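You operate a simulated robot arm through the tools that you are given. There is no shell and no other tool. Be economical: measure what you need, move in short steps, check, and stop when the job is done.

Carry out the task below with a simulated robot arm. There is one attempt and no reset: what you move stays moved.

Task
Close the oats tin, stir the porridge smooth and stand it on the fruit board.
Fine: the spoon goes back into the jug.

The check looks at the end state, three seconds after you hand in, the way a careful person would. Anything else that was tipped, shoved, dropped, spilled or broken makes it a failure.

Robot
A 7-joint arm with a two-finger parallel gripper, fixed in place. Base frame: the origin is at the foot of the arm, x ahead of it, y to its left, z up; the work surface is at about z = 0. Readings come in mm, rad, newtons and seconds.
With the tool pointing down near the work surface it reaches from about 220 to 580 mm from the base axis. Its first joint turns from -1.152 to 1.152 rad. Payload 2.5 kg.
Tool frame: the origin (TCP) lies between the finger pads and is the grasp point; the fingertips stand 23 mm ahead of it; z points along the fingers, y is the line along which they close. Largest opening 94 mm; finger width 38, thickness 10; the body of the gripper, 54 by 96 mm, starts 39 mm behind the TCP.
Orientation is told as [roll, pitch, yaw] about the base's x, y, z axes, in that order, counted from this pose: with the fingers straight down and closing along the base's y, the tool's x points along the base's -x, its y along +y and its z along -z.

Tools
- The arm moves only by the tool drive_tool. Its argument "series" is one flat list of numbers, 7 for each row, row after row: the finger opening in mm, from 0 to 94, then the shift along the base's x, y, z in mm, then the turn, a rotation vector about the base's x, y, z in rad. In form: [hand, tx, ty, tz, wx, wy, wz, hand, tx, ty, tz, wx, wy, wz, ...]. A call has 1 to 10 rows; each row is the pose to reach, as a shift and turn from the pose commanded when the call began. Each row takes 0.2 s and may step no farther than 50 mm and 0.15 rad from the row before; otherwise, or with a gripper value out of range, the whole call is refused. Where a pose cannot be reached the arm comes as near as it can. A force on the tool above 70 N (or 10 N above the force at the start of the call, whichever is more), or a blocked arm, ends the call early, and 0.2 s more pass. The fingers move at their own pace (about 108 mm/s each) and stop on an object; they squeeze with about 27 N. The grip force told is the motor's: it shows also when the fingers shut on nothing. Time passes only in rows, and 0.2 s behind the last, so rows that repeat a pose let the fingers close. It gives the time, the measured TCP pose, the force on the tool (base axes), the opening and the grip force at its end, in the units of the frame above (readings bear some noise), with the torque about the TCP (base axes, N m) and any sound that the robot's microphone picked up.
- Cameras (640 x 400 px; columns grow to the right, rows downward): "scene" is fixed at [121.2, -411.1, 542.1]; the picture's right is [0.80, -0.60, 0.00], its down [-0.35, -0.47, -0.81] and it looks along [0.48, 0.65, -0.59] (base axes); focal length 238 px, centre (320, 200). "wrist" rides on the gripper at [86, 16, -75] in the tool frame; the picture's right is [-0.18, 0.98, 0.00], its down [-0.58, -0.11, -0.81] and it looks along [-0.79, -0.15, 0.59] (tool axes); focal length 243 px, centre (320, 200). There is no depth. A picture from a camera that has moved, and an enlarged one, comes with that camera's place and axes in the base frame and with its lens.
- grab_frame(camera): a new picture of that camera. No time passes.
- zoom(camera, box): a new picture of the part [left, top, right, bottom] of that camera's present view, enlarged. No time passes.
- close_job(): hands the job in; it is judged then, once.

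Work in short steps. Places have to be worked out from the pictures, the camera data and where the tool is seen: move nearer, look again, correct. Check each grasp and each placing, and mend what went wrong. You have 120 turns and 68 pictures in all, those below and enlarged ones among them. Open the gripper and draw the arm clear of the work before you hand the job in, unless the task says otherwise; then end with one line.

The tools are called after ">>>" by a JSON object that holds its "method" and its "body". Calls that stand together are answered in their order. drive_tool: Moves the arm, as the interface text tells. Its arguments: {"type":"object","properties":{"series":{"type":"array","items":{"type":"number"}}},"required":["series"]} The other tools are called the same way: grab_frame (camera) takes a picture; zoom (camera, box) takes an enlarged picture of a part of a camera's view; close_job () hands the job in.

At the start:

```text
time: 0.0
tcp_pos: [431.8, 59.3, 406.8]
tool_rot: [-0.001, -0.001, 0.002]
contact_force: [-0.1, 0.8, 0.6]
torque: [-0.01, 0.01, 0.01]
finger_gap: 94.1
grip_force: 0.1
```

scene: 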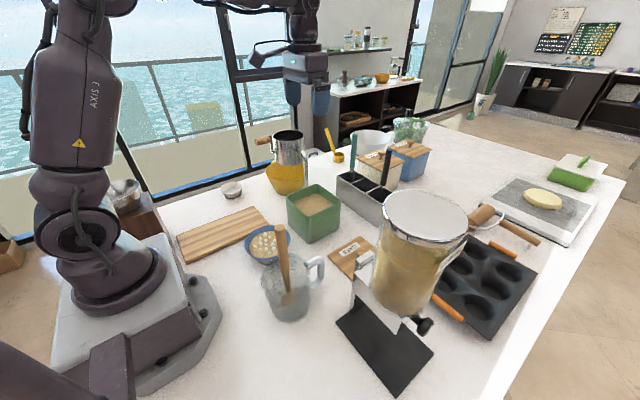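
wrist: 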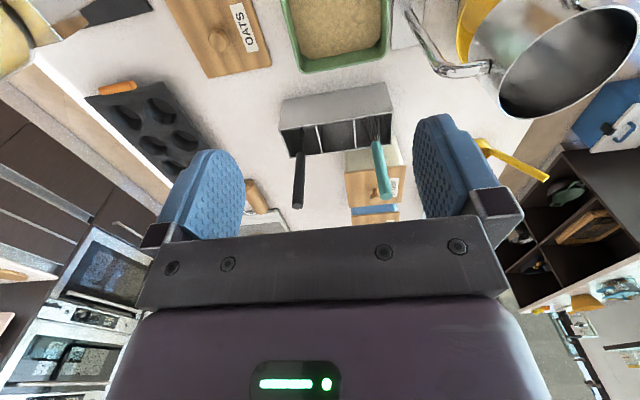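

The scene shows an open green tin, an OATS lid, a bowl with porridge, a jug holding a spoon, and a wooden board. I'll zoom in to see the details.

>>> {"method": "zoom", "body": {"camera": "scene", "box": [160, 170, 400, 320]}}

>>> {"method": "zoom", "body": {"camera": "scene", "box": [220, 100, 460, 250]}}

```text
2.67 times, centred on (280, 245) of scene
camera zoom: at [121.2, -411.1, 542.1], right [0.8, -0.6, 0.0], down [-0.35, -0.47, -0.81], along [0.48, 0.65, -0.59], focal length 636 px, centre (427, 80)
```

zoom: 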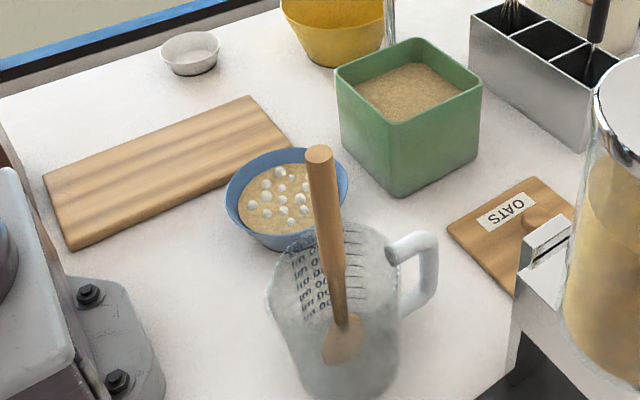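

```text
2.67 times, centred on (340, 175) of scene
camera zoom: at [121.2, -411.1, 542.1], right [0.8, -0.6, 0.0], down [-0.35, -0.47, -0.81], along [0.48, 0.65, -0.59], focal length 636 px, centre (267, 267)
```

zoom: 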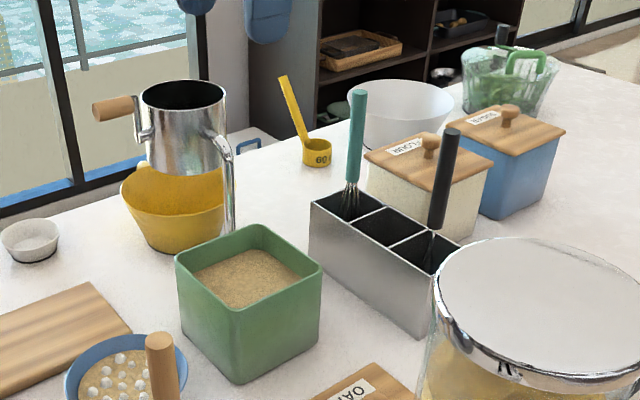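

Which board is the fruit board isn't settled yet, so I'll zoom on the right part of the scene.

>>> {"method": "zoom", "body": {"camera": "scene", "box": [440, 140, 640, 265]}}

>>> {"method": "zoom", "body": {"camera": "scene", "box": [320, 180, 560, 400]}}

>>> {"method": "zoom", "body": {"camera": "wrist", "box": [0, 0, 400, 250]}}

```text
3.20 times, centred on (540, 202) of scene
camera zoom: at [121.2, -411.1, 542.1], right [0.8, -0.6, 0.0], down [-0.35, -0.47, -0.81], along [0.48, 0.65, -0.59], focal length 763 px, centre (-384, 192)
```

zoom: 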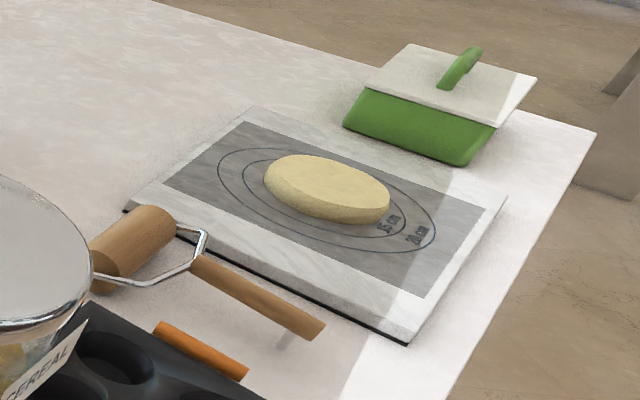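

```text
1.82 times, centred on (440, 290) of scene
camera zoom: at [121.2, -411.1, 542.1], right [0.8, -0.6, 0.0], down [-0.35, -0.47, -0.81], along [0.48, 0.65, -0.59], focal length 434 px, centre (102, 36)
```

zoom: 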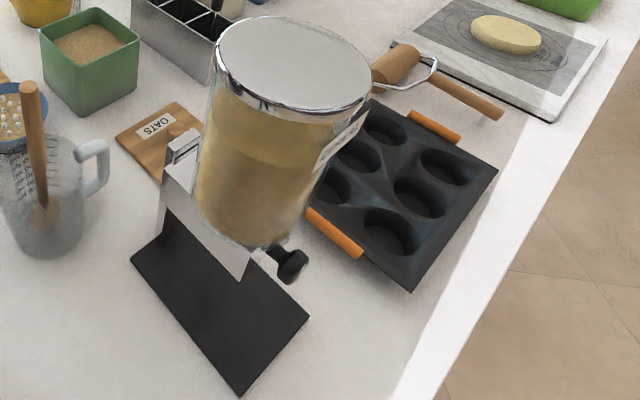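

```text
1.60 times, centred on (200, 125) of wrist
camera zoom: at [346.0, 73.9, 480.6], right [0.18, 0.98, 0.0], down [0.58, -0.11, 0.81], along [0.79, -0.15, -0.59], focal length 388 px, centre (512, 320)
```

zoom: 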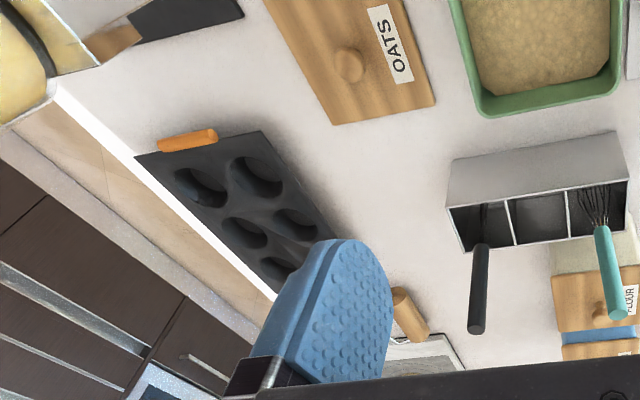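

I judge the wooden board at left (x 77–337, y 150–285) to be the fruit board, as the marble one is a pastry board. Estimates: tin near (460,82) with its rim at z≈107, lid knob near (481,-120), bowl near (282,56), jug near (245,-112). I'll pull back with the wrist camera to see tin and lid.

>>> {"method": "drive_tool", "body": {"series": [94, -35, -20, 0, 0, 0, 0, 94, -70, -40, 0, 0, 0, 0, 94, -105, -60, 0, 0, 0, 0, 94, -135, -80, 0, 0, 0, 0]}}

>>> {"method": "grab_frame", "body": {"camera": "wrist"}}

>>> {"method": "grab_frame", "body": {"camera": "scene"}}

```text
time: 1.0
tcp_pos: [298.9, -23.0, 406.1]
tool_rot: [0.0, 0.0, 0.0]
contact_force: [0.4, 0.9, 0.9]
torque: [0.0, 0.04, -0.02]
finger_gap: 94.0
grip_force: 0.0
```

```text
60 pictures are left
camera wrist: at [211.7, -7.7, 478.8], right [0.18, 0.98, 0.0], down [0.58, -0.11, 0.81], along [0.79, -0.15, -0.59], focal length 243 px, centre (320, 200)
```

wrist: 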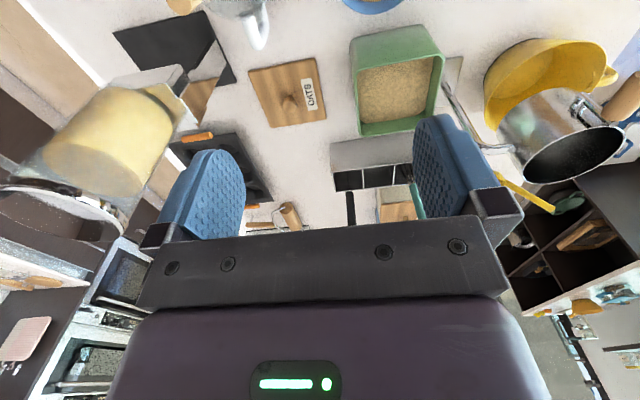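

```text
59 pictures are left
```

scene: 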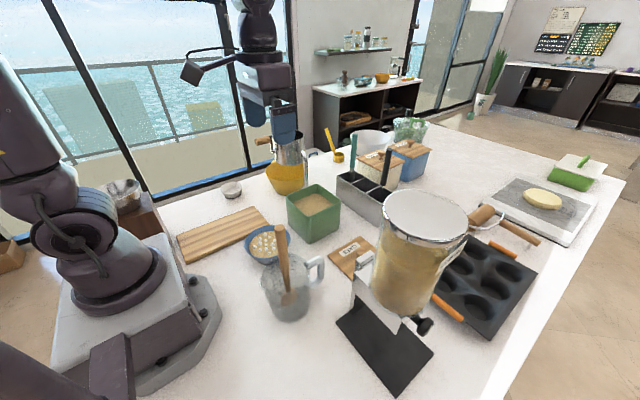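

Tin and lid are both in view. I'll zoom for their accurate corners.

>>> {"method": "zoom", "body": {"camera": "wrist", "box": [230, 0, 470, 150]}}

```text
2.67 times, centred on (350, 75) of wrist
camera zoom: at [211.7, -7.7, 478.8], right [0.18, 0.98, 0.0], down [0.58, -0.11, 0.81], along [0.79, -0.15, -0.59], focal length 647 px, centre (240, 533)
```

zoom: 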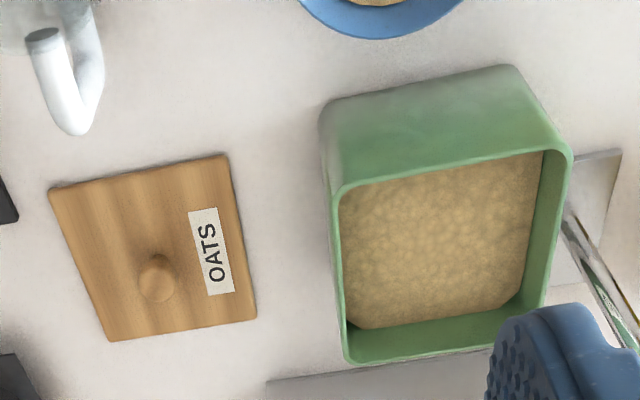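

From this view: tin outline x 397–520, y 10–135 (centre 459,73), lid centre (474,-121), knob about (480,-122). The dispenser sits around (370,-297), well clear. I'll move above the knob, partly down, then look.

>>> {"method": "drive_tool", "body": {"series": [80, 37, -20, 0, 0, 0, 0, 70, 74, -40, 0, 0, 0, 0, 70, 111, -60, -10, 0, 0, 0, 70, 148, -80, -40, 0, 0, 0, 70, 181, -101, -70, 0, 0, 0, 70, 181, -101, -120, 0, 0, 0, 70, 181, -101, -170, 0, 0, 0, 70, 181, -101, -220, 0, 0, 0, 70, 181, -101, -270, 0, 0, 0, 70, 181, -101, -300, 0, 0, 0]}}

>>> {"method": "grab_frame", "body": {"camera": "wrist"}}

```text
refused: row 4 steps farther than a row can; nothing moved
```

```text
57 pictures are left
camera wrist: at [211.7, -7.7, 478.8], right [0.18, 0.98, 0.0], down [0.58, -0.11, 0.81], along [0.79, -0.15, -0.59], focal length 243 px, centre (320, 200)
```

wrist: 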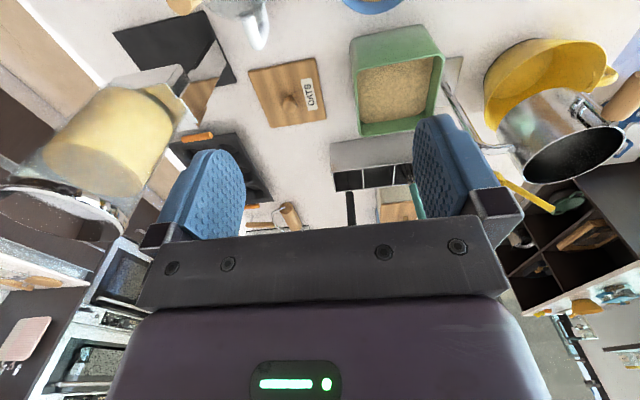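

A row step was too long, so nothing moved. Same move with shorter steps.

>>> {"method": "drive_tool", "body": {"series": [80, 37, -20, 0, 0, 0, 0, 70, 74, -40, 0, 0, 0, 0, 70, 111, -60, -10, 0, 0, 0, 70, 147, -80, -30, 0, 0, 0, 70, 181, -101, -55, 0, 0, 0, 70, 181, -101, -104, 0, 0, 0, 70, 181, -101, -153, 0, 0, 0, 70, 181, -101, -202, 0, 0, 0, 70, 181, -101, -250, 0, 0, 0, 70, 181, -101, -297, 0, 0, 0]}}

>>> {"method": "grab_frame", "body": {"camera": "wrist"}}

```text
time: 3.2
tcp_pos: [477.4, -121.5, 108.7]
tool_rot: [0.0, -0.001, -0.001]
contact_force: [-1.2, 0.2, 0.1]
torque: [0.01, -0.02, 0.02]
finger_gap: 70.0
grip_force: 0.0
```

```text
56 pictures are left
camera wrist: at [391.3, -106.8, 181.5], right [0.18, 0.98, 0.0], down [0.58, -0.11, 0.81], along [0.79, -0.15, -0.59], focal length 243 px, centre (320, 200)
```

wrist: 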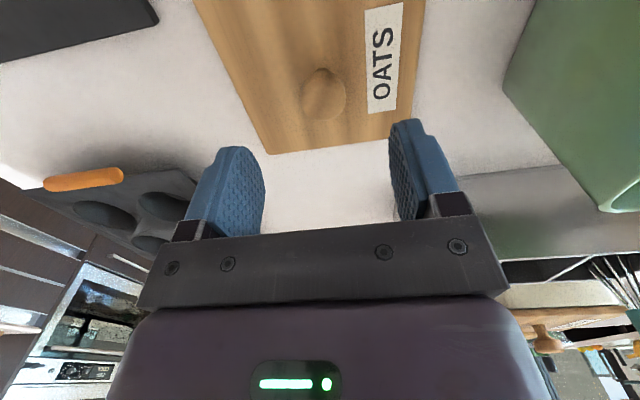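

The knob lies right under the fingers (≈479,-121.5). I'll descend to z≈39 with the fingertips just above the lid, and close.

>>> {"method": "drive_tool", "body": {"series": [70, 2, 0, -40, 0, 0, 0, 70, 2, 0, -70, 0, 0, 0, 70, 2, 0, -70, 0, 0, 0, 20, 2, 0, -70, 0, 0, 0, 0, 2, 0, -70, 0, 0, 0, 0, 2, 0, -70, 0, 0, 0]}}

>>> {"method": "grab_frame", "body": {"camera": "wrist"}}

```text
time: 4.6
tcp_pos: [482.6, -121.7, 37.5]
tool_rot: [-0.001, 0.0, 0.0]
contact_force: [-0.3, 0.4, 1.1]
torque: [0.0, -0.02, 0.04]
finger_gap: 29.1
grip_force: 27.2
```

```text
55 pictures are left
camera wrist: at [395.2, -106.8, 111.2], right [0.18, 0.98, 0.0], down [0.58, -0.11, 0.81], along [0.79, -0.15, -0.59], focal length 243 px, centre (320, 200)
```

wrist: 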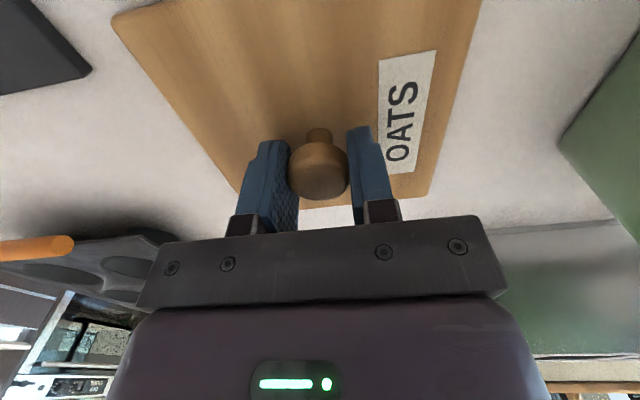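

Knob gripped (gap 29, 27 N). Lift straight up and check the lid.

>>> {"method": "drive_tool", "body": {"series": [0, 0, 0, 20, 0, 0, 0, 0, 0, 0, 60, 0, 0, 0, 0, 0, 0, 110, 0, 0, 0, 0, 0, 0, 160, 0, 0, 0, 0, 0, 0, 170, 0, 0, 0]}}

>>> {"method": "grab_frame", "body": {"camera": "wrist"}}

>>> {"method": "grab_frame", "body": {"camera": "scene"}}

```text
time: 5.8
tcp_pos: [480.7, -121.9, 207.5]
tool_rot: [0.0, 0.002, 0.0]
contact_force: [0.1, -0.3, -1.0]
torque: [0.02, 0.0, -0.01]
finger_gap: 29.0
grip_force: 26.7
```

```text
54 pictures are left
camera wrist: at [393.0, -106.7, 280.1], right [0.18, 0.98, 0.0], down [0.58, -0.11, 0.81], along [0.79, -0.15, -0.59], focal length 243 px, centre (320, 200)
```

wrist: 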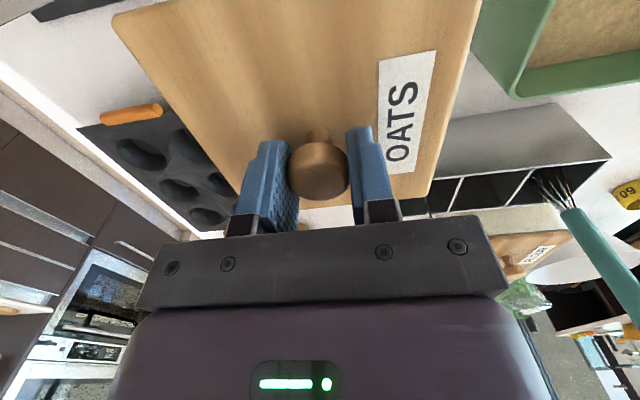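

```text
53 pictures are left
```

scene: 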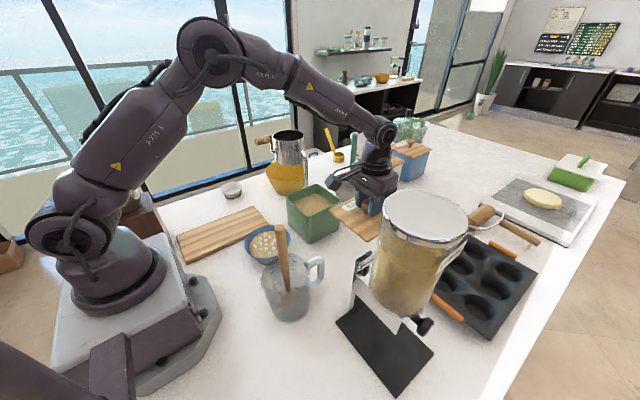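

Lid is level and held. Carry it over the tin: tool to (465,73), still 170 high, then look.

>>> {"method": "drive_tool", "body": {"series": [0, -3, 40, 0, 0, 0, 0, 0, -6, 85, 0, 0, 0, 0, 0, -9, 130, 0, 0, 0, 0, 0, -15, 170, 0, 0, 0, 0, 0, -15, 194, 0, 0, 0, 0, 0, -15, 194, 0, 0, 0, 0]}}

>>> {"method": "grab_frame", "body": {"camera": "wrist"}}

>>> {"method": "zoom", "body": {"camera": "scene", "box": [240, 130, 440, 255]}}

```text
time: 7.2
tcp_pos: [463.0, 71.5, 209.8]
tool_rot: [-0.001, 0.001, 0.0]
contact_force: [-0.1, 0.3, 0.1]
torque: [-0.03, 0.0, -0.01]
finger_gap: 28.9
grip_force: 26.6
```

```text
52 pictures are left
camera wrist: at [375.2, 86.1, 283.5], right [0.19, 0.98, 0.0], down [0.58, -0.11, 0.81], along [0.79, -0.15, -0.59], focal length 243 px, centre (320, 200)
```

wrist: 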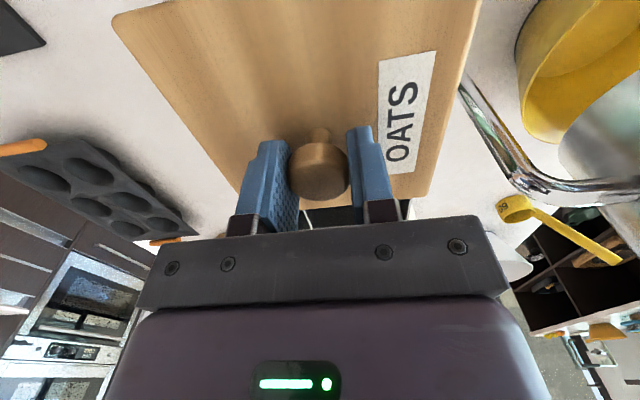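

```text
3.20 times, centred on (340, 192) of scene
camera zoom: at [121.2, -411.0, 542.1], right [0.8, -0.6, 0.0], down [-0.35, -0.47, -0.81], along [0.48, 0.65, -0.59], focal length 763 px, centre (256, 224)
```

zoom: 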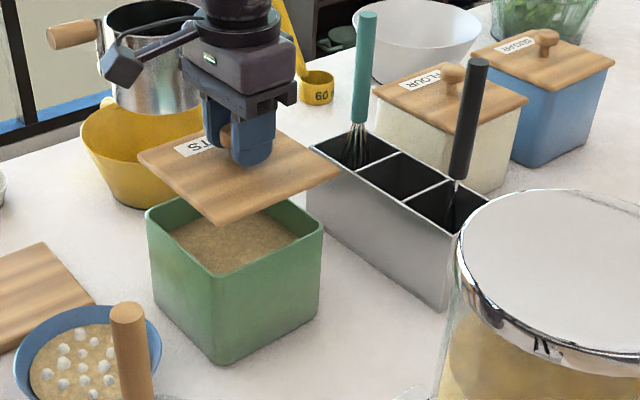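

The scene shows the lid above the tin, perhaps 3 mm too far in x. I correct slightly, lower to about 12 mm over the rim and look again.

>>> {"method": "drive_tool", "body": {"series": [0, -3, 2, -20, 0, 0, 0, 0, -3, 2, -40, 0, 0, 0, 0, -3, 2, -50, 0, 0, 0, 0, -3, 2, -50, 0, 0, 0]}}

>>> {"method": "zoom", "body": {"camera": "scene", "box": [270, 160, 366, 220]}}

```text
time: 8.2
tcp_pos: [462.6, 73.1, 159.5]
tool_rot: [0.002, -0.001, 0.0]
contact_force: [0.2, 0.6, -1.5]
torque: [0.03, 0.0, 0.03]
finger_gap: 28.9
grip_force: 26.9
```

```text
6.67 times, centred on (318, 190) of scene
camera zoom: at [121.2, -411.1, 542.1], right [0.8, -0.6, 0.0], down [-0.35, -0.47, -0.81], along [0.48, 0.65, -0.59], focal length 1590 px, centre (333, 267)
```

zoom: 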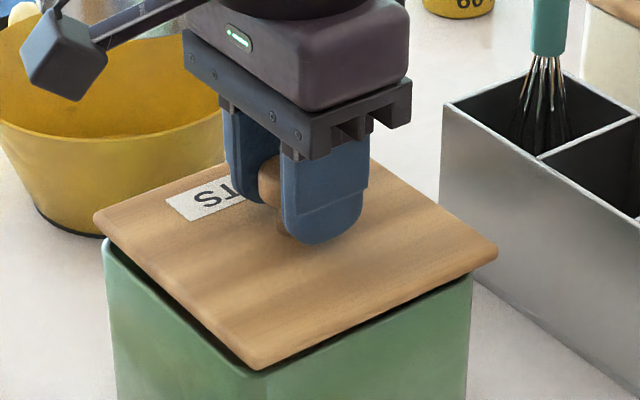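

The lid overhangs the right corner about 3 mm more than the left. I nudge by (-2,+2), then lower in small steps while reading the force.

>>> {"method": "drive_tool", "body": {"series": [0, -2, 2, -4, 0, 0, 0, 0, -2, 2, -8, 0, 0, 0, 0, -2, 2, -10, 0, 0, 0, 0, -2, 2, -12, 0, 0, 0]}}

```text
time: 9.2
tcp_pos: [461.8, 75.8, 149.8]
tool_rot: [-0.001, -0.004, -0.003]
contact_force: [-12.5, -8.3, 27.5]
torque: [-0.09, 0.18, 0.01]
finger_gap: 28.8
grip_force: 27.5
heard: snap
```

Contact at z≈150 and a "snap" sound; I look before doing anything further.

>>> {"method": "zoom", "body": {"camera": "scene", "box": [270, 160, 366, 220]}}

>>> {"method": "grab_frame", "body": {"camera": "wrist"}}

```text
6.67 times, centred on (318, 190) of scene
camera zoom: at [121.0, -411.1, 542.1], right [0.8, -0.6, 0.0], down [-0.35, -0.47, -0.81], along [0.48, 0.65, -0.59], focal length 1590 px, centre (333, 267)
```

zoom: 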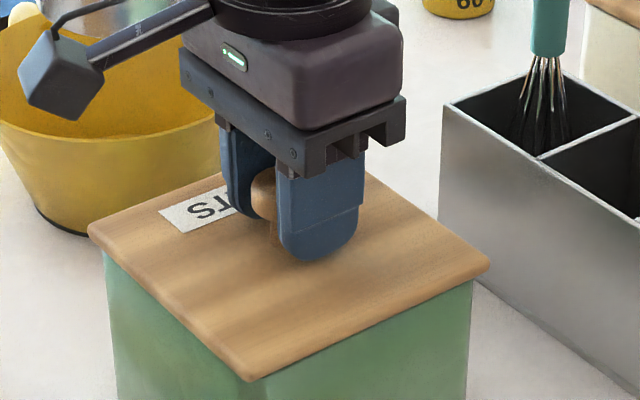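

```text
48 pictures are left
camera wrist: at [374.1, 90.6, 223.3], right [0.19, 0.98, 0.0], down [0.58, -0.11, 0.81], along [0.79, -0.15, -0.59], focal length 243 px, centre (320, 200)
```

wrist: 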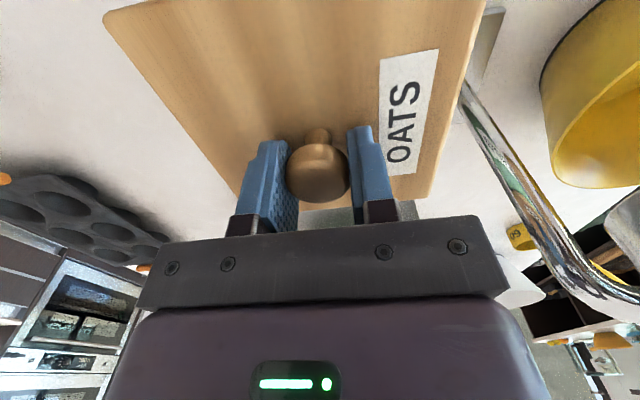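

The lid sits flat and evenly on the tin; the snap was it clicking on. Release in place and rise.

>>> {"method": "drive_tool", "body": {"series": [0, 1, -1, 1.5, 0, 0, 0, 60, 1, -1, 2, 0, 0, 0, 60, 1, -1, 2, 0, 0, 0, 60, 1, -1, 30, 0, 0, 0, 60, 1, -1, 75, 0, 0, 0, 60, 1, -1, 120, 0, 0, 0, 60, 1, -1, 165, 0, 0, 0, 60, 1, -1, 210, 0, 0, 0]}}

>>> {"method": "zoom", "body": {"camera": "scene", "box": [240, 160, 400, 260]}}

```text
time: 11.0
tcp_pos: [459.5, 79.9, 356.7]
tool_rot: [-0.001, 0.003, 0.0]
contact_force: [0.9, 0.3, -0.7]
torque: [-0.01, 0.03, -0.03]
finger_gap: 60.0
grip_force: 0.0
```

```text
4.00 times, centred on (320, 210) of scene
camera zoom: at [121.2, -411.1, 542.1], right [0.8, -0.6, 0.0], down [-0.35, -0.47, -0.81], along [0.48, 0.65, -0.59], focal length 954 px, centre (320, 160)
```

zoom: 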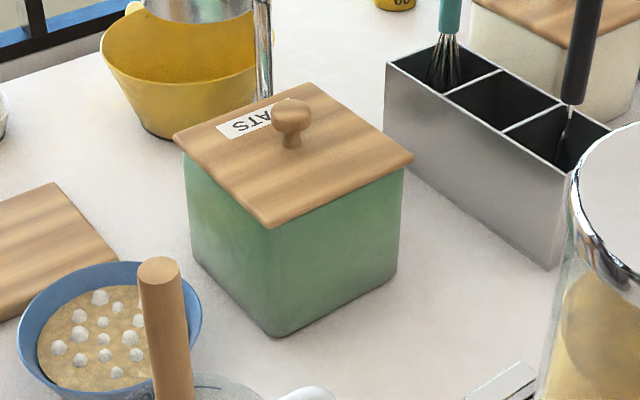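

The tin is closed neatly. Next I pull back and tilt the tool so the wrist camera looks down on bowl, jug and board.

>>> {"method": "drive_tool", "body": {"series": [80, -28, -27, 10, 0, 0.12, 0, 80, -56, -54, 20, 0, 0.24, 0, 80, -84, -81, 30, 0, 0.36, 0, 80, -112, -108, 40, 0, 0.48, 0, 80, -140, -135, 50, 0, 0.6, 0, 80, -140, -115, 50, 0, 0.6, 0]}}

>>> {"method": "grab_frame", "body": {"camera": "wrist"}}

```text
time: 12.4
tcp_pos: [323.6, -40.2, 408.1]
tool_rot: [0.0, 0.603, 0.0]
contact_force: [0.3, -0.5, 0.7]
torque: [0.02, -0.01, 0.0]
finger_gap: 80.0
grip_force: 0.1
```

```text
46 pictures are left
camera wrist: at [293.1, -25.0, 517.4], right [0.15, 0.98, -0.1], down [0.94, -0.11, 0.34], along [0.32, -0.15, -0.94], focal length 243 px, centre (320, 200)
```

wrist: 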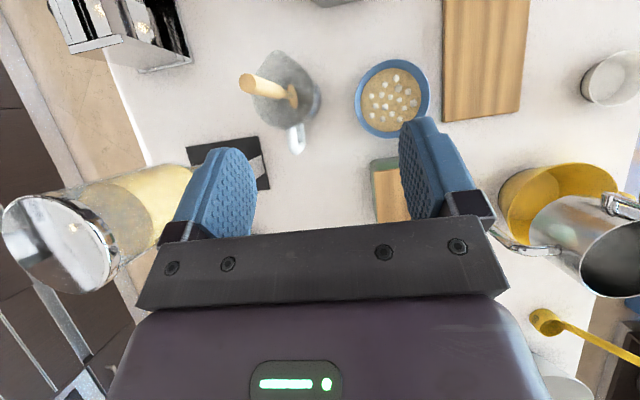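

>>> {"method": "zoom", "body": {"camera": "wrist", "box": [220, 20, 540, 220]}}

```text
2.00 times, centred on (380, 120) of wrist
camera zoom: at [293.1, -25.0, 517.4], right [0.15, 0.98, -0.1], down [0.94, -0.11, 0.34], along [0.32, -0.15, -0.94], focal length 485 px, centre (200, 360)
```

zoom: 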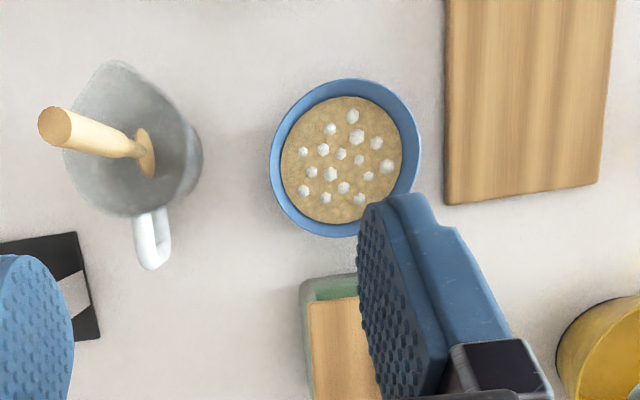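

Triangulating both cameras: spoon handle top ≈(249,-119,257), spoon about vertical in the jug at (246,-117); bowl rim centre ≈(282,55), diameter ≈131. I bring the tool upright above the spoon and look.

>>> {"method": "drive_tool", "body": {"series": [70, -14, -16, -10, 0, -0.12, 0, 60, -28, -32, -20, 0, -0.24, 0, 60, -43, -48, -30, 0, -0.36, 0, 60, -58, -64, -45, 0, -0.48, 0, 60, -72, -80, -60, 0, -0.6, 0, 60, -72, -80, -60, 0, -0.6, 0]}}

>>> {"method": "grab_frame", "body": {"camera": "wrist"}}

>>> {"method": "zoom", "body": {"camera": "scene", "box": [180, 130, 380, 330]}}

```text
time: 13.8
tcp_pos: [248.5, -119.9, 347.7]
tool_rot: [0.002, -0.003, 0.0]
contact_force: [0.5, 0.7, 0.1]
torque: [0.03, -0.02, -0.02]
finger_gap: 59.9
grip_force: 0.0
```

```text
44 pictures are left
camera wrist: at [161.2, -105.2, 420.3], right [0.18, 0.98, 0.0], down [0.58, -0.11, 0.81], along [0.79, -0.15, -0.59], focal length 243 px, centre (320, 200)
```

wrist: 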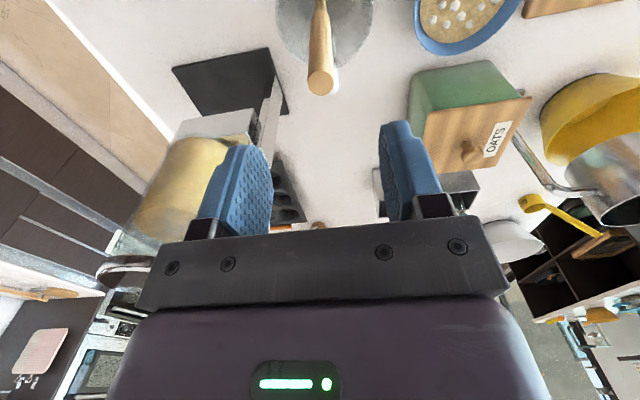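

```text
2.00 times, centred on (280, 230) of scene
camera zoom: at [121.1, -411.1, 542.1], right [0.8, -0.6, 0.0], down [-0.35, -0.47, -0.81], along [0.48, 0.65, -0.59], focal length 477 px, centre (400, 140)
```

zoom: 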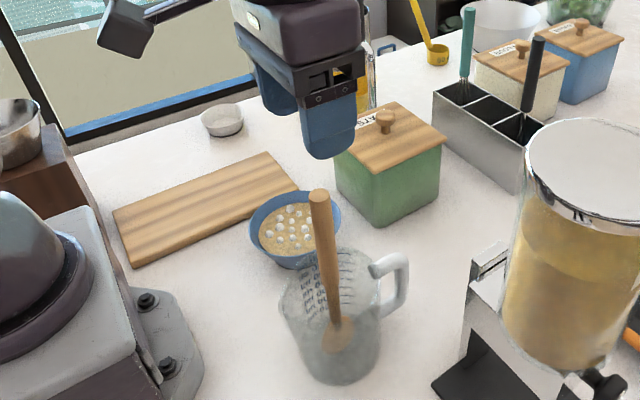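

The spoon top is at ≈(247,-120,258), straight below the fingers. Descend to z≈225 and close.

>>> {"method": "drive_tool", "body": {"series": [60, -1, 0, -45, 0, 0, 0, 60, -1, 0, -90, 0, 0, 0, 60, -1, 0, -120, 0, 0, 0, 60, -1, 0, -120, 0, 0, 0, 10, -1, 0, -120, 0, 0, 0, 0, -1, 0, -120, 0, 0, 0, 0, -1, 0, -120, 0, 0, 0]}}

>>> {"method": "grab_frame", "body": {"camera": "wrist"}}

>>> {"method": "zoom", "body": {"camera": "scene", "box": [200, 190, 360, 330]}}

```text
time: 15.4
tcp_pos: [246.6, -121.6, 228.5]
tool_rot: [0.0, 0.001, 0.0]
contact_force: [0.3, -0.4, 1.2]
torque: [-0.02, 0.01, 0.0]
finger_gap: 22.3
grip_force: 26.4
```

```text
42 pictures are left
camera wrist: at [159.5, -106.3, 301.8], right [0.18, 0.98, 0.0], down [0.58, -0.11, 0.81], along [0.79, -0.15, -0.59], focal length 243 px, centre (320, 200)
```

wrist: 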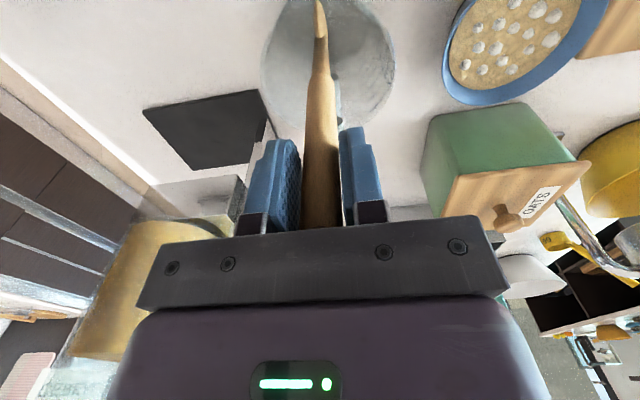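

```text
2.86 times, centred on (280, 260) of scene
camera zoom: at [121.2, -411.1, 542.1], right [0.8, -0.6, 0.0], down [-0.35, -0.47, -0.81], along [0.48, 0.65, -0.59], focal length 681 px, centre (434, 29)
```

zoom: 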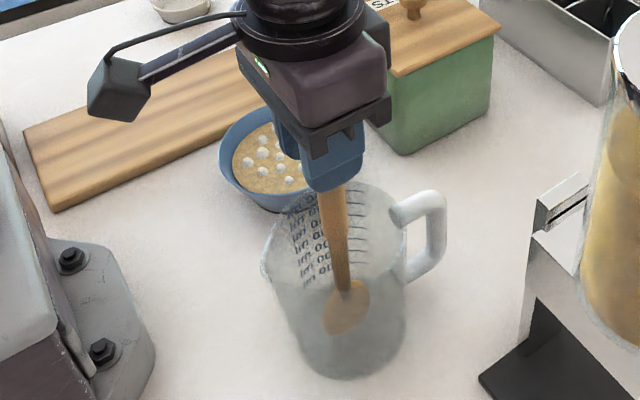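

Spoon gripped (gap 22). Lift it straight up ~165 mm and check that the tip clears the jug.

>>> {"method": "drive_tool", "body": {"series": [0, 0, 0, 15, 0, 0, 0, 0, 0, 0, 45, 0, 0, 0, 0, 0, 0, 80, 0, 0, 0, 0, 0, 0, 115, 0, 0, 0, 0, 0, 0, 145, 0, 0, 0, 0, 0, 0, 165, 0, 0, 0, 0, 0, 0, 165, 0, 0, 0]}}

>>> {"method": "grab_frame", "body": {"camera": "scene"}}

>>> {"method": "grab_frame", "body": {"camera": "wrist"}}

```text
time: 17.0
tcp_pos: [249.0, -117.9, 392.7]
tool_rot: [0.0, 0.0, 0.001]
contact_force: [0.5, -0.2, -0.4]
torque: [0.01, -0.03, 0.02]
finger_gap: 22.5
grip_force: 26.7
```

```text
40 pictures are left
```

scene: 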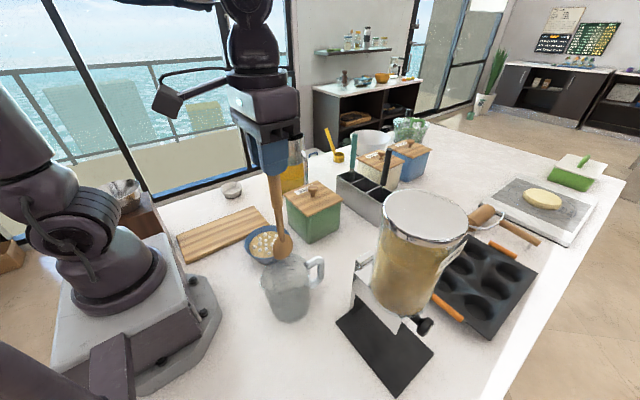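

```text
39 pictures are left
camera wrist: at [161.4, -103.5, 467.2], right [0.18, 0.98, 0.0], down [0.58, -0.11, 0.81], along [0.79, -0.15, -0.59], focal length 243 px, centre (320, 200)
```

wrist: 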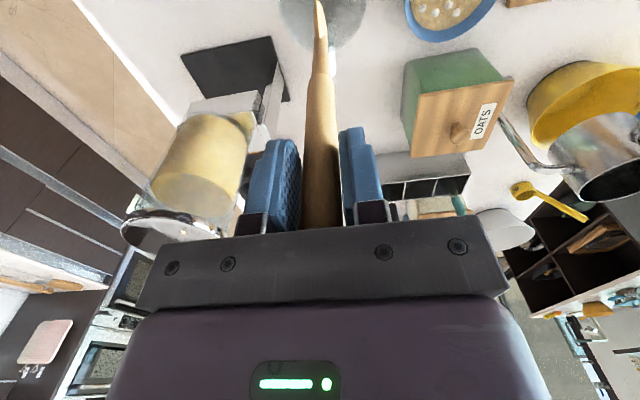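

Spoon is out and vertical, its tip ≈223 below the TCP. Carry it over to the bowl centre at height and look.

>>> {"method": "drive_tool", "body": {"series": [0, 5, 30, 10, 0, 0, 0, 0, 12, 65, 10, 0, 0, 0, 0, 19, 100, 10, 0, 0, 0, 0, 26, 135, 10, 0, 0, 0, 0, 34, 165, 5, 0, 0, 0, 0, 34, 174, 0, 0, 0, 0, 0, 34, 174, -30, 0, 0, 0, 0, 34, 174, -60, 0, 0, 0, 0, 34, 174, -80, 0, 0, 0, 0, 34, 174, -80, 0, 0, 0]}}

>>> {"method": "zoom", "body": {"camera": "scene", "box": [200, 190, 340, 277]}}

>>> {"method": "grab_frame", "body": {"camera": "wrist"}}

```text
time: 19.2
tcp_pos: [282.9, 54.2, 313.1]
tool_rot: [-0.001, 0.0, -0.002]
contact_force: [0.8, 0.1, -0.6]
torque: [0.02, 0.0, -0.02]
finger_gap: 22.0
grip_force: 27.1
```

```text
4.57 times, centred on (270, 234) of scene
camera zoom: at [121.2, -411.1, 542.1], right [0.8, -0.6, 0.0], down [-0.35, -0.47, -0.81], along [0.48, 0.65, -0.59], focal length 1090 px, centre (549, 47)
```

zoom: 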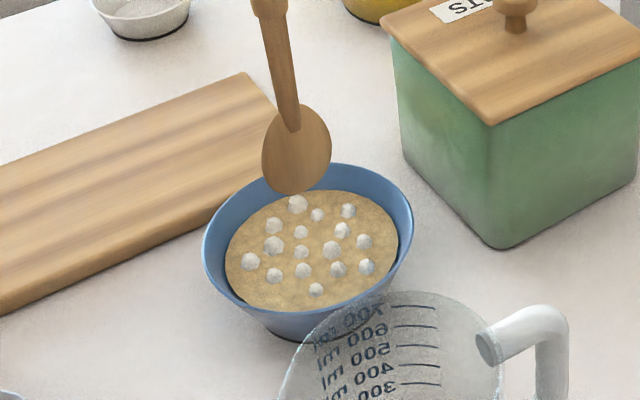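

```text
37 pictures are left
camera wrist: at [196.8, 69.8, 386.1], right [0.18, 0.98, 0.0], down [0.58, -0.11, 0.81], along [0.79, -0.15, -0.59], focal length 243 px, centre (320, 200)
```

wrist: 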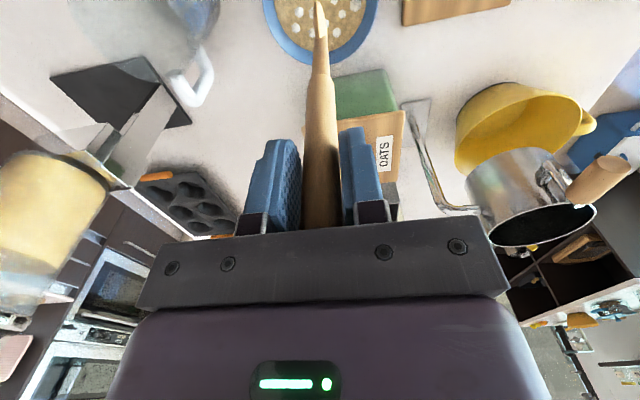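

The tip hovers over the bowl centre (within ~4 mm) at z≈90. I descend to a tip height of ≈18 mm and read forces.

>>> {"method": "drive_tool", "body": {"series": [0, 2, 1, -25, 0, 0, 0, 0, 2, 1, -45, 0, 0, 0, 0, 2, 1, -55, 0, 0, 0, 0, 2, 1, -62, 0, 0, 0, 0, 2, 1, -68, 0, 0, 0, 0, 2, 1, -71, 0, 0, 0]}}

>>> {"method": "zoom", "body": {"camera": "scene", "box": [200, 190, 340, 277]}}

```text
time: 20.6
tcp_pos: [285.1, 54.1, 241.4]
tool_rot: [0.001, -0.001, 0.001]
contact_force: [-0.1, -0.1, -1.2]
torque: [0.0, -0.02, 0.04]
finger_gap: 22.2
grip_force: 26.6
```

```text
4.57 times, centred on (270, 234) of scene
camera zoom: at [121.2, -411.1, 542.1], right [0.8, -0.6, 0.0], down [-0.35, -0.47, -0.81], along [0.48, 0.65, -0.59], focal length 1090 px, centre (549, 47)
```

zoom: 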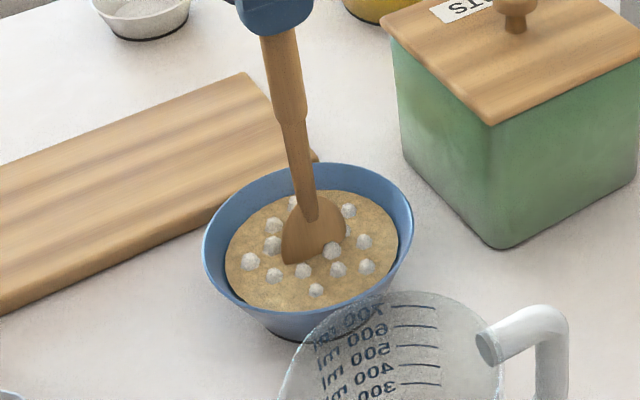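

The spoon is in the porridge at the centre, without contact force. I stir one slow circle of 18 mm radius.

>>> {"method": "drive_tool", "body": {"series": [0, 9, 0, 0, 0, 0, 0, 0, 18, 0, 0, 0, 0, 0, 0, 13, 13, 0, 0, 0, 0, 0, 0, 18, 0, 0, 0, 0, 0, -13, 13, 0, 0, 0, 0, 0, -18, 0, 0, 0, 0, 0, 0, -13, -13, 0, 0, 0, 0, 0, 0, -18, 0, 0, 0, 0, 0, 13, -13, 0, 0, 0, 0, 0, 18, 0, 0, 0, 0, 0]}}

>>> {"method": "zoom", "body": {"camera": "scene", "box": [200, 190, 340, 277]}}

```text
time: 22.8
tcp_pos: [302.6, 55.9, 240.7]
tool_rot: [-0.002, 0.0, 0.001]
contact_force: [-0.8, -1.2, 0.0]
torque: [-0.18, 0.32, 0.0]
finger_gap: 22.3
grip_force: 27.0
```

```text
4.57 times, centred on (270, 234) of scene
camera zoom: at [121.2, -411.1, 542.1], right [0.8, -0.6, 0.0], down [-0.35, -0.47, -0.81], along [0.48, 0.65, -0.59], focal length 1090 px, centre (549, 47)
```

zoom: 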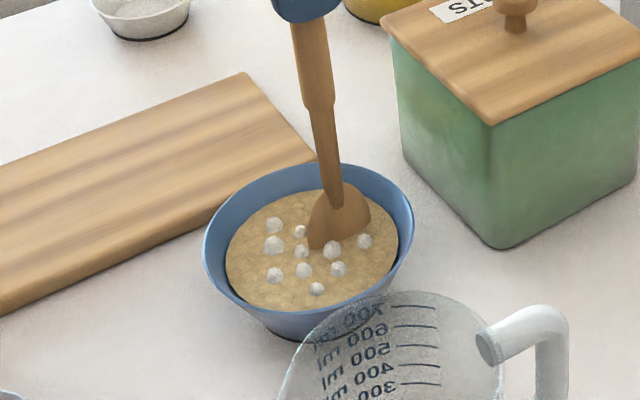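

Stirring works; lumps are vanishing and the bowl hasn't moved. Another circle, radius 23.

>>> {"method": "drive_tool", "body": {"series": [0, 5, 0, 0, 0, 0, 0, 0, -2, 16, 0, 0, 0, 0, 0, -18, 23, 0, 0, 0, 0, 0, -34, 16, 0, 0, 0, 0, 0, -41, 0, 0, 0, 0, 0, 0, -34, -16, 0, 0, 0, 0, 0, -18, -23, 0, 0, 0, 0, 0, -2, -16, 0, 0, 0, 0, 0, 5, 0, 0, 0, 0, 0, 0, -4, 8, 0, 0, 0, 0]}}

>>> {"method": "drive_tool", "body": {"series": [0, -4, 0, 0, 0, 0, 0, 0, -14, 2, 0, 0, 0, 0, 0, -24, -8, 0, 0, 0, 0, 0, -14, -18, 0, 0, 0, 0, 0, -4, -8, 0, 0, 0, 0, 0, 3, 4, 0, 0, 0, 0, 0, -14, 15, 0, 0, 0, 0, 0, -30, 4, 0, 0, 0, 0, 0, -34, -8, 0, 0, 0, 0, 0, -30, -22, 0, 0, 0, 0]}}

>>> {"method": "zoom", "body": {"camera": "scene", "box": [200, 190, 340, 277]}}

```text
time: 25.0
tcp_pos: [299.2, 65.4, 240.2]
tool_rot: [0.001, -0.001, -0.001]
contact_force: [0.1, 0.3, -0.4]
torque: [0.0, 0.0, -0.03]
finger_gap: 22.2
grip_force: 27.2
```

```text
time: 27.2
tcp_pos: [270.4, 41.1, 243.1]
tool_rot: [-0.001, 0.001, 0.002]
contact_force: [0.4, 1.1, 0.8]
torque: [0.12, -0.07, 0.01]
finger_gap: 22.1
grip_force: 26.7
```

```text
4.57 times, centred on (270, 234) of scene
camera zoom: at [121.2, -411.0, 542.1], right [0.8, -0.6, 0.0], down [-0.35, -0.47, -0.81], along [0.48, 0.65, -0.59], focal length 1090 px, centre (549, 47)
```

zoom: 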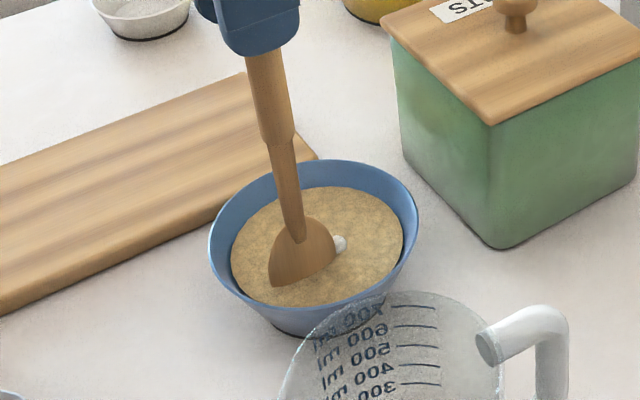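

Only one lump is visible, near the centre; the bowl shifted ~3 mm at most. I run small circles around the centre.

>>> {"method": "drive_tool", "body": {"series": [0, 8, 7, 0, 0, 0, 0, 0, 16, 14, 0, 0, 0, 0, 0, 26, 14, 0, 0, 0, 0, 0, 16, 24, 0, 0, 0, 0, 0, 6, 14, 0, 0, 0, 0, 0, 16, 4, 0, 0, 0, 0, 0, 32, 14, 0, 0, 0, 0, 0, 16, 31, 0, 0, 0, 0, 0, 0, 14, 0, 0, 0, 0, 0, 16, -3, 0, 0, 0, 0]}}

>>> {"method": "zoom", "body": {"camera": "scene", "box": [200, 190, 340, 277]}}

```text
time: 29.4
tcp_pos: [286.6, 36.6, 242.3]
tool_rot: [-0.001, 0.0, -0.001]
contact_force: [-0.7, -0.2, -0.4]
torque: [0.01, 0.01, 0.0]
finger_gap: 22.3
grip_force: 27.4
```

```text
4.57 times, centred on (270, 234) of scene
camera zoom: at [121.2, -411.0, 542.1], right [0.8, -0.6, 0.0], down [-0.35, -0.47, -0.81], along [0.48, 0.65, -0.59], focal length 1090 px, centre (549, 47)
```

zoom: 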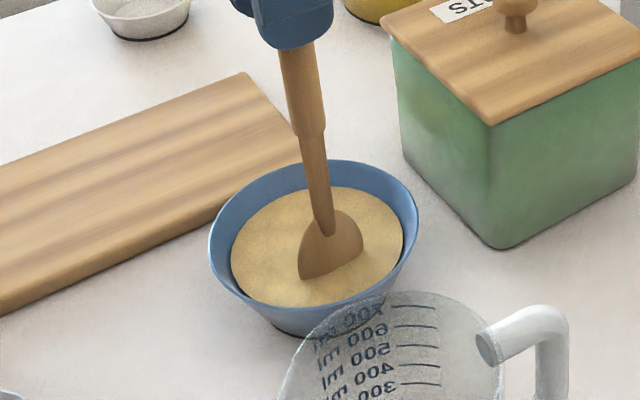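

The porridge is smooth all over. I go to the centre and lift the spoon slowly, pausing over the bowl, then look.

>>> {"method": "drive_tool", "body": {"series": [0, 0, 9, 0, 0, 0, 0, 0, 0, 17, 0, 0, 0, 0, 0, 0, 17, 15, 0, 0, 0, 0, 0, 17, 35, 0, 0, 0, 0, 0, 17, 60, 0, 0, 0, 0, 0, 17, 60, 0, 0, 0, 0, 0, 17, 60, 0, 0, 0, 0, 0, 17, 100, 0, 0, 0, 0, 0, 17, 140, 0, 0, 0, 0, 0, 17, 162, 0, 0, 0]}}

>>> {"method": "zoom", "body": {"camera": "scene", "box": [180, 130, 380, 330]}}

>>> {"method": "grab_frame", "body": {"camera": "wrist"}}

```text
time: 31.6
tcp_pos: [282.8, 51.9, 404.0]
tool_rot: [0.0, 0.0, 0.001]
contact_force: [-0.6, 0.6, -0.8]
torque: [0.01, 0.0, 0.02]
finger_gap: 22.2
grip_force: 27.1
```

```text
2.00 times, centred on (280, 230) of scene
camera zoom: at [121.2, -411.1, 542.1], right [0.8, -0.6, 0.0], down [-0.35, -0.47, -0.81], along [0.48, 0.65, -0.59], focal length 477 px, centre (400, 140)
```

zoom: 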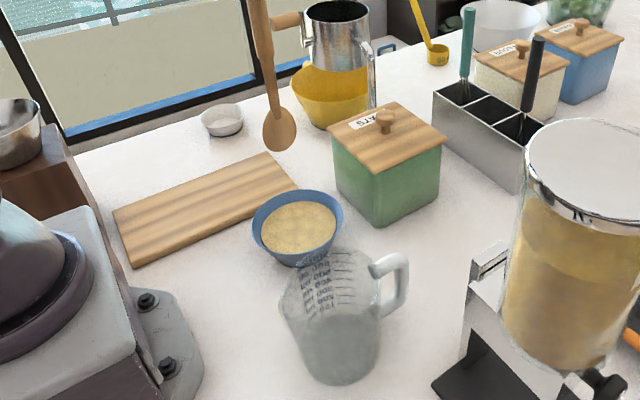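

```text
31 pictures are left
camera wrist: at [195.9, 67.8, 476.8], right [0.18, 0.98, 0.0], down [0.58, -0.11, 0.81], along [0.79, -0.15, -0.59], focal length 243 px, centre (320, 200)
```

wrist: 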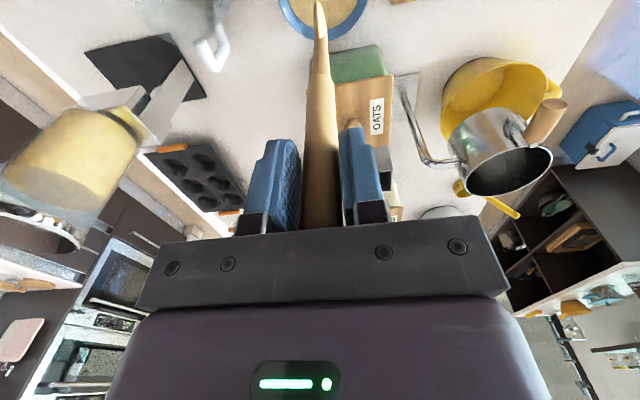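

No drips, jug unmoved. My summed commands put the jug spot at (-36,-175) from here; I go above it at this height.

>>> {"method": "drive_tool", "body": {"series": [0, -8, -40, 0, 0, 0, 0, 0, -16, -80, 0, 0, 0, 0, 0, -24, -120, 0, 0, 0, 0, 0, -32, -160, 0, 0, 0, 0, 0, -36, -175, 0, 0, 0, 0, 0, -36, -175, 0, 0, 0, 0]}}

>>> {"method": "zoom", "body": {"camera": "scene", "box": [220, 200, 360, 340]}}

```text
time: 33.0
tcp_pos: [250.1, -120.9, 404.7]
tool_rot: [-0.001, 0.002, -0.001]
contact_force: [-0.2, 0.7, -0.1]
torque: [-0.04, -0.04, 0.01]
finger_gap: 22.3
grip_force: 26.9
```

```text
2.86 times, centred on (290, 270) of scene
camera zoom: at [121.2, -411.1, 542.1], right [0.8, -0.6, 0.0], down [-0.35, -0.47, -0.81], along [0.48, 0.65, -0.59], focal length 681 px, centre (406, 0)
```

zoom: 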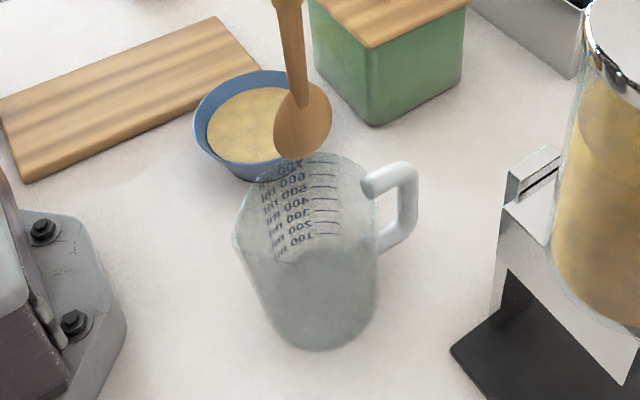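

The tip is over the middle of the jug mouth. Lower it down to the original height, watching force.

>>> {"method": "drive_tool", "body": {"series": [0, 0, 0, -35, 0, 0, 0, 0, 0, 0, -70, 0, 0, 0, 0, 0, 0, -105, 0, 0, 0, 0, 0, 0, -135, 0, 0, 0, 0, 0, 0, -155, 0, 0, 0, 0, 0, 0, -168, 0, 0, 0, 0, 0, 0, -174, 0, 0, 0, 0, 0, 0, -174, 0, 0, 0]}}

>>> {"method": "zoom", "body": {"camera": "scene", "box": [220, 200, 360, 340]}}

```text
time: 34.8
tcp_pos: [249.2, -122.4, 228.4]
tool_rot: [0.001, -0.001, -0.001]
contact_force: [0.1, -0.1, -0.1]
torque: [0.04, 0.02, 0.0]
finger_gap: 22.1
grip_force: 27.0
```

```text
2.86 times, centred on (290, 270) of scene
camera zoom: at [121.2, -411.1, 542.1], right [0.8, -0.6, 0.0], down [-0.35, -0.47, -0.81], along [0.48, 0.65, -0.59], focal length 681 px, centre (406, 0)
```

zoom: 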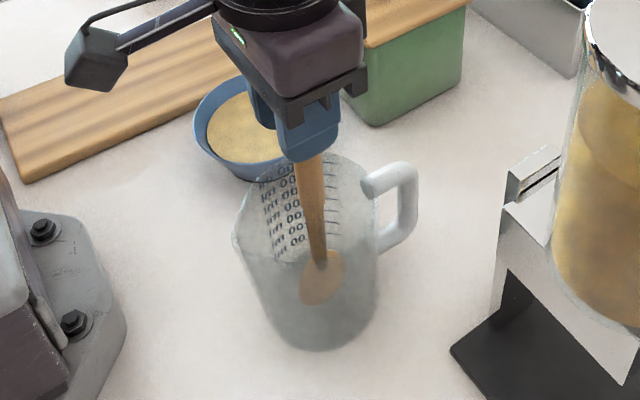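

The spoon is back at its original spot and depth. Lower the last 2 mm and release.

>>> {"method": "drive_tool", "body": {"series": [0, 0, 0, -2, 0, 0, 0, 0, 0, 0, -3, 0, 0, 0, 30, 0, 0, -3, 0, 0, 0, 50, 0, 0, -3, 0, 0, 0, 50, 0, 0, -3, 0, 0, 0]}}

>>> {"method": "grab_frame", "body": {"camera": "wrist"}}

```text
time: 36.0
tcp_pos: [249.1, -122.1, 226.3]
tool_rot: [0.001, 0.0, 0.001]
contact_force: [-0.4, 0.1, 0.0]
torque: [0.04, -0.02, 0.03]
finger_gap: 49.9
grip_force: 0.0
```

```text
28 pictures are left
camera wrist: at [162.0, -106.7, 299.7], right [0.18, 0.98, 0.0], down [0.58, -0.11, 0.81], along [0.79, -0.15, -0.59], focal length 243 px, centre (320, 200)
```

wrist: 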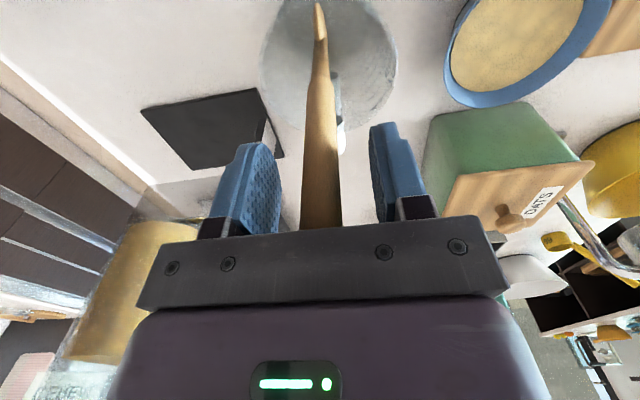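

Spoon released and standing. Rise straight up, then move to a tilted overview of bowl and board.

>>> {"method": "drive_tool", "body": {"series": [60, 0, 0, 40, 0, 0, 0, 60, 0, 0, 85, 0, 0, 0, 60, 0, 0, 130, 0, 0, 0, 60, 0, 0, 175, 0, 0, 0, 60, 15, 40, 180, 0, 0.12, 0, 60, 30, 80, 180, 0, 0.24, 0, 60, 45, 120, 180, 0, 0.36, 0, 60, 55, 160, 180, 0, 0.48, 0, 60, 60, 200, 180, 0, 0.6, 0, 60, 60, 200, 180, 0, 0.6, 0]}}

>>> {"method": "grab_frame", "body": {"camera": "wrist"}}

>>> {"method": "grab_frame", "body": {"camera": "scene"}}

```text
time: 38.2
tcp_pos: [309.7, 77.0, 406.7]
tool_rot: [0.001, 0.603, 0.001]
contact_force: [0.6, 0.1, 0.5]
torque: [0.0, -0.03, 0.01]
finger_gap: 60.0
grip_force: 0.0
```

```text
27 pictures are left
camera wrist: at [280.5, 91.3, 516.7], right [0.15, 0.98, -0.1], down [0.94, -0.11, 0.34], along [0.32, -0.15, -0.94], focal length 243 px, centre (320, 200)
```

wrist: 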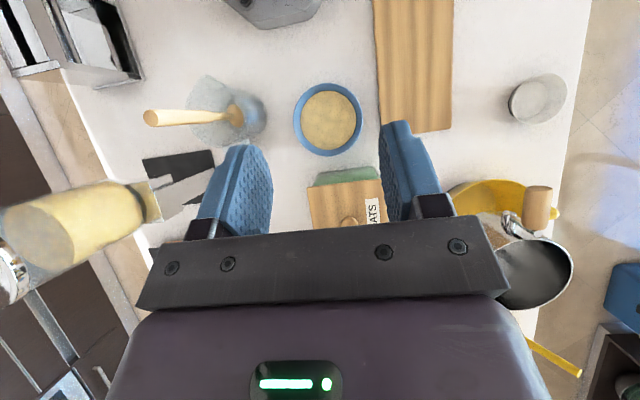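

```text
26 pictures are left
```

scene: 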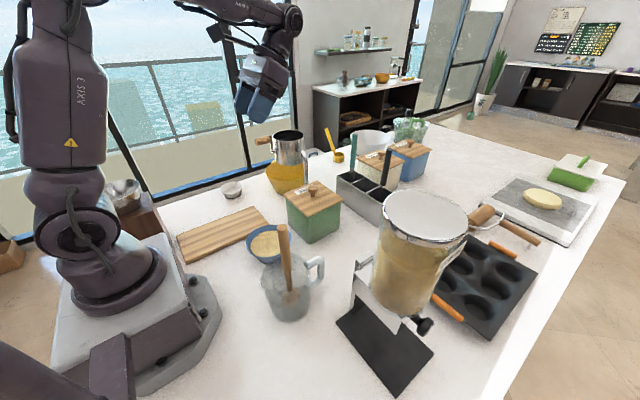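

The spoon stands in the jug. I zoom onto bowl and board from this overhead view for the bowl grasp.

>>> {"method": "zoom", "body": {"camera": "wrist", "box": [270, 0, 494, 140]}}

>>> {"method": "zoom", "body": {"camera": "scene", "box": [220, 210, 316, 270]}}

```text
2.86 times, centred on (382, 70) of wrist
camera zoom: at [280.5, 91.3, 516.7], right [0.15, 0.98, -0.1], down [0.94, -0.11, 0.34], along [0.32, -0.15, -0.94], focal length 693 px, centre (143, 571)
```

zoom: 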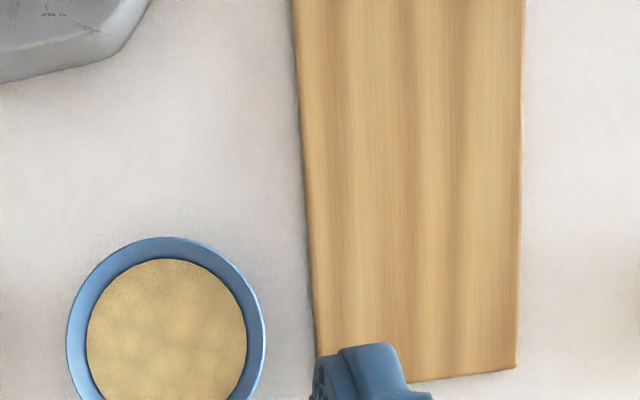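

```text
6.67 times, centred on (268, 240) of scene
camera zoom: at [121.2, -411.0, 542.1], right [0.8, -0.6, 0.0], down [-0.35, -0.47, -0.81], along [0.48, 0.65, -0.59], focal length 1590 px, centre (667, -67)
```

zoom: 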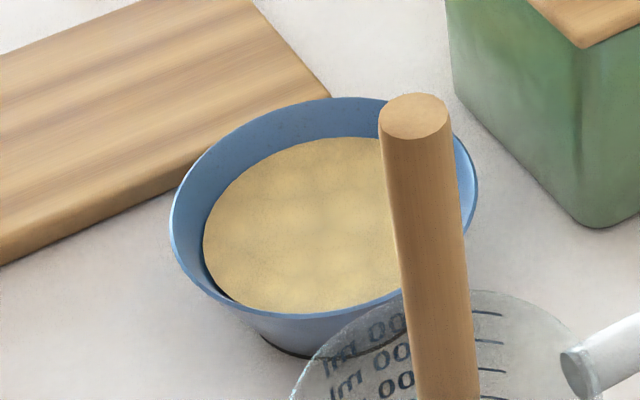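

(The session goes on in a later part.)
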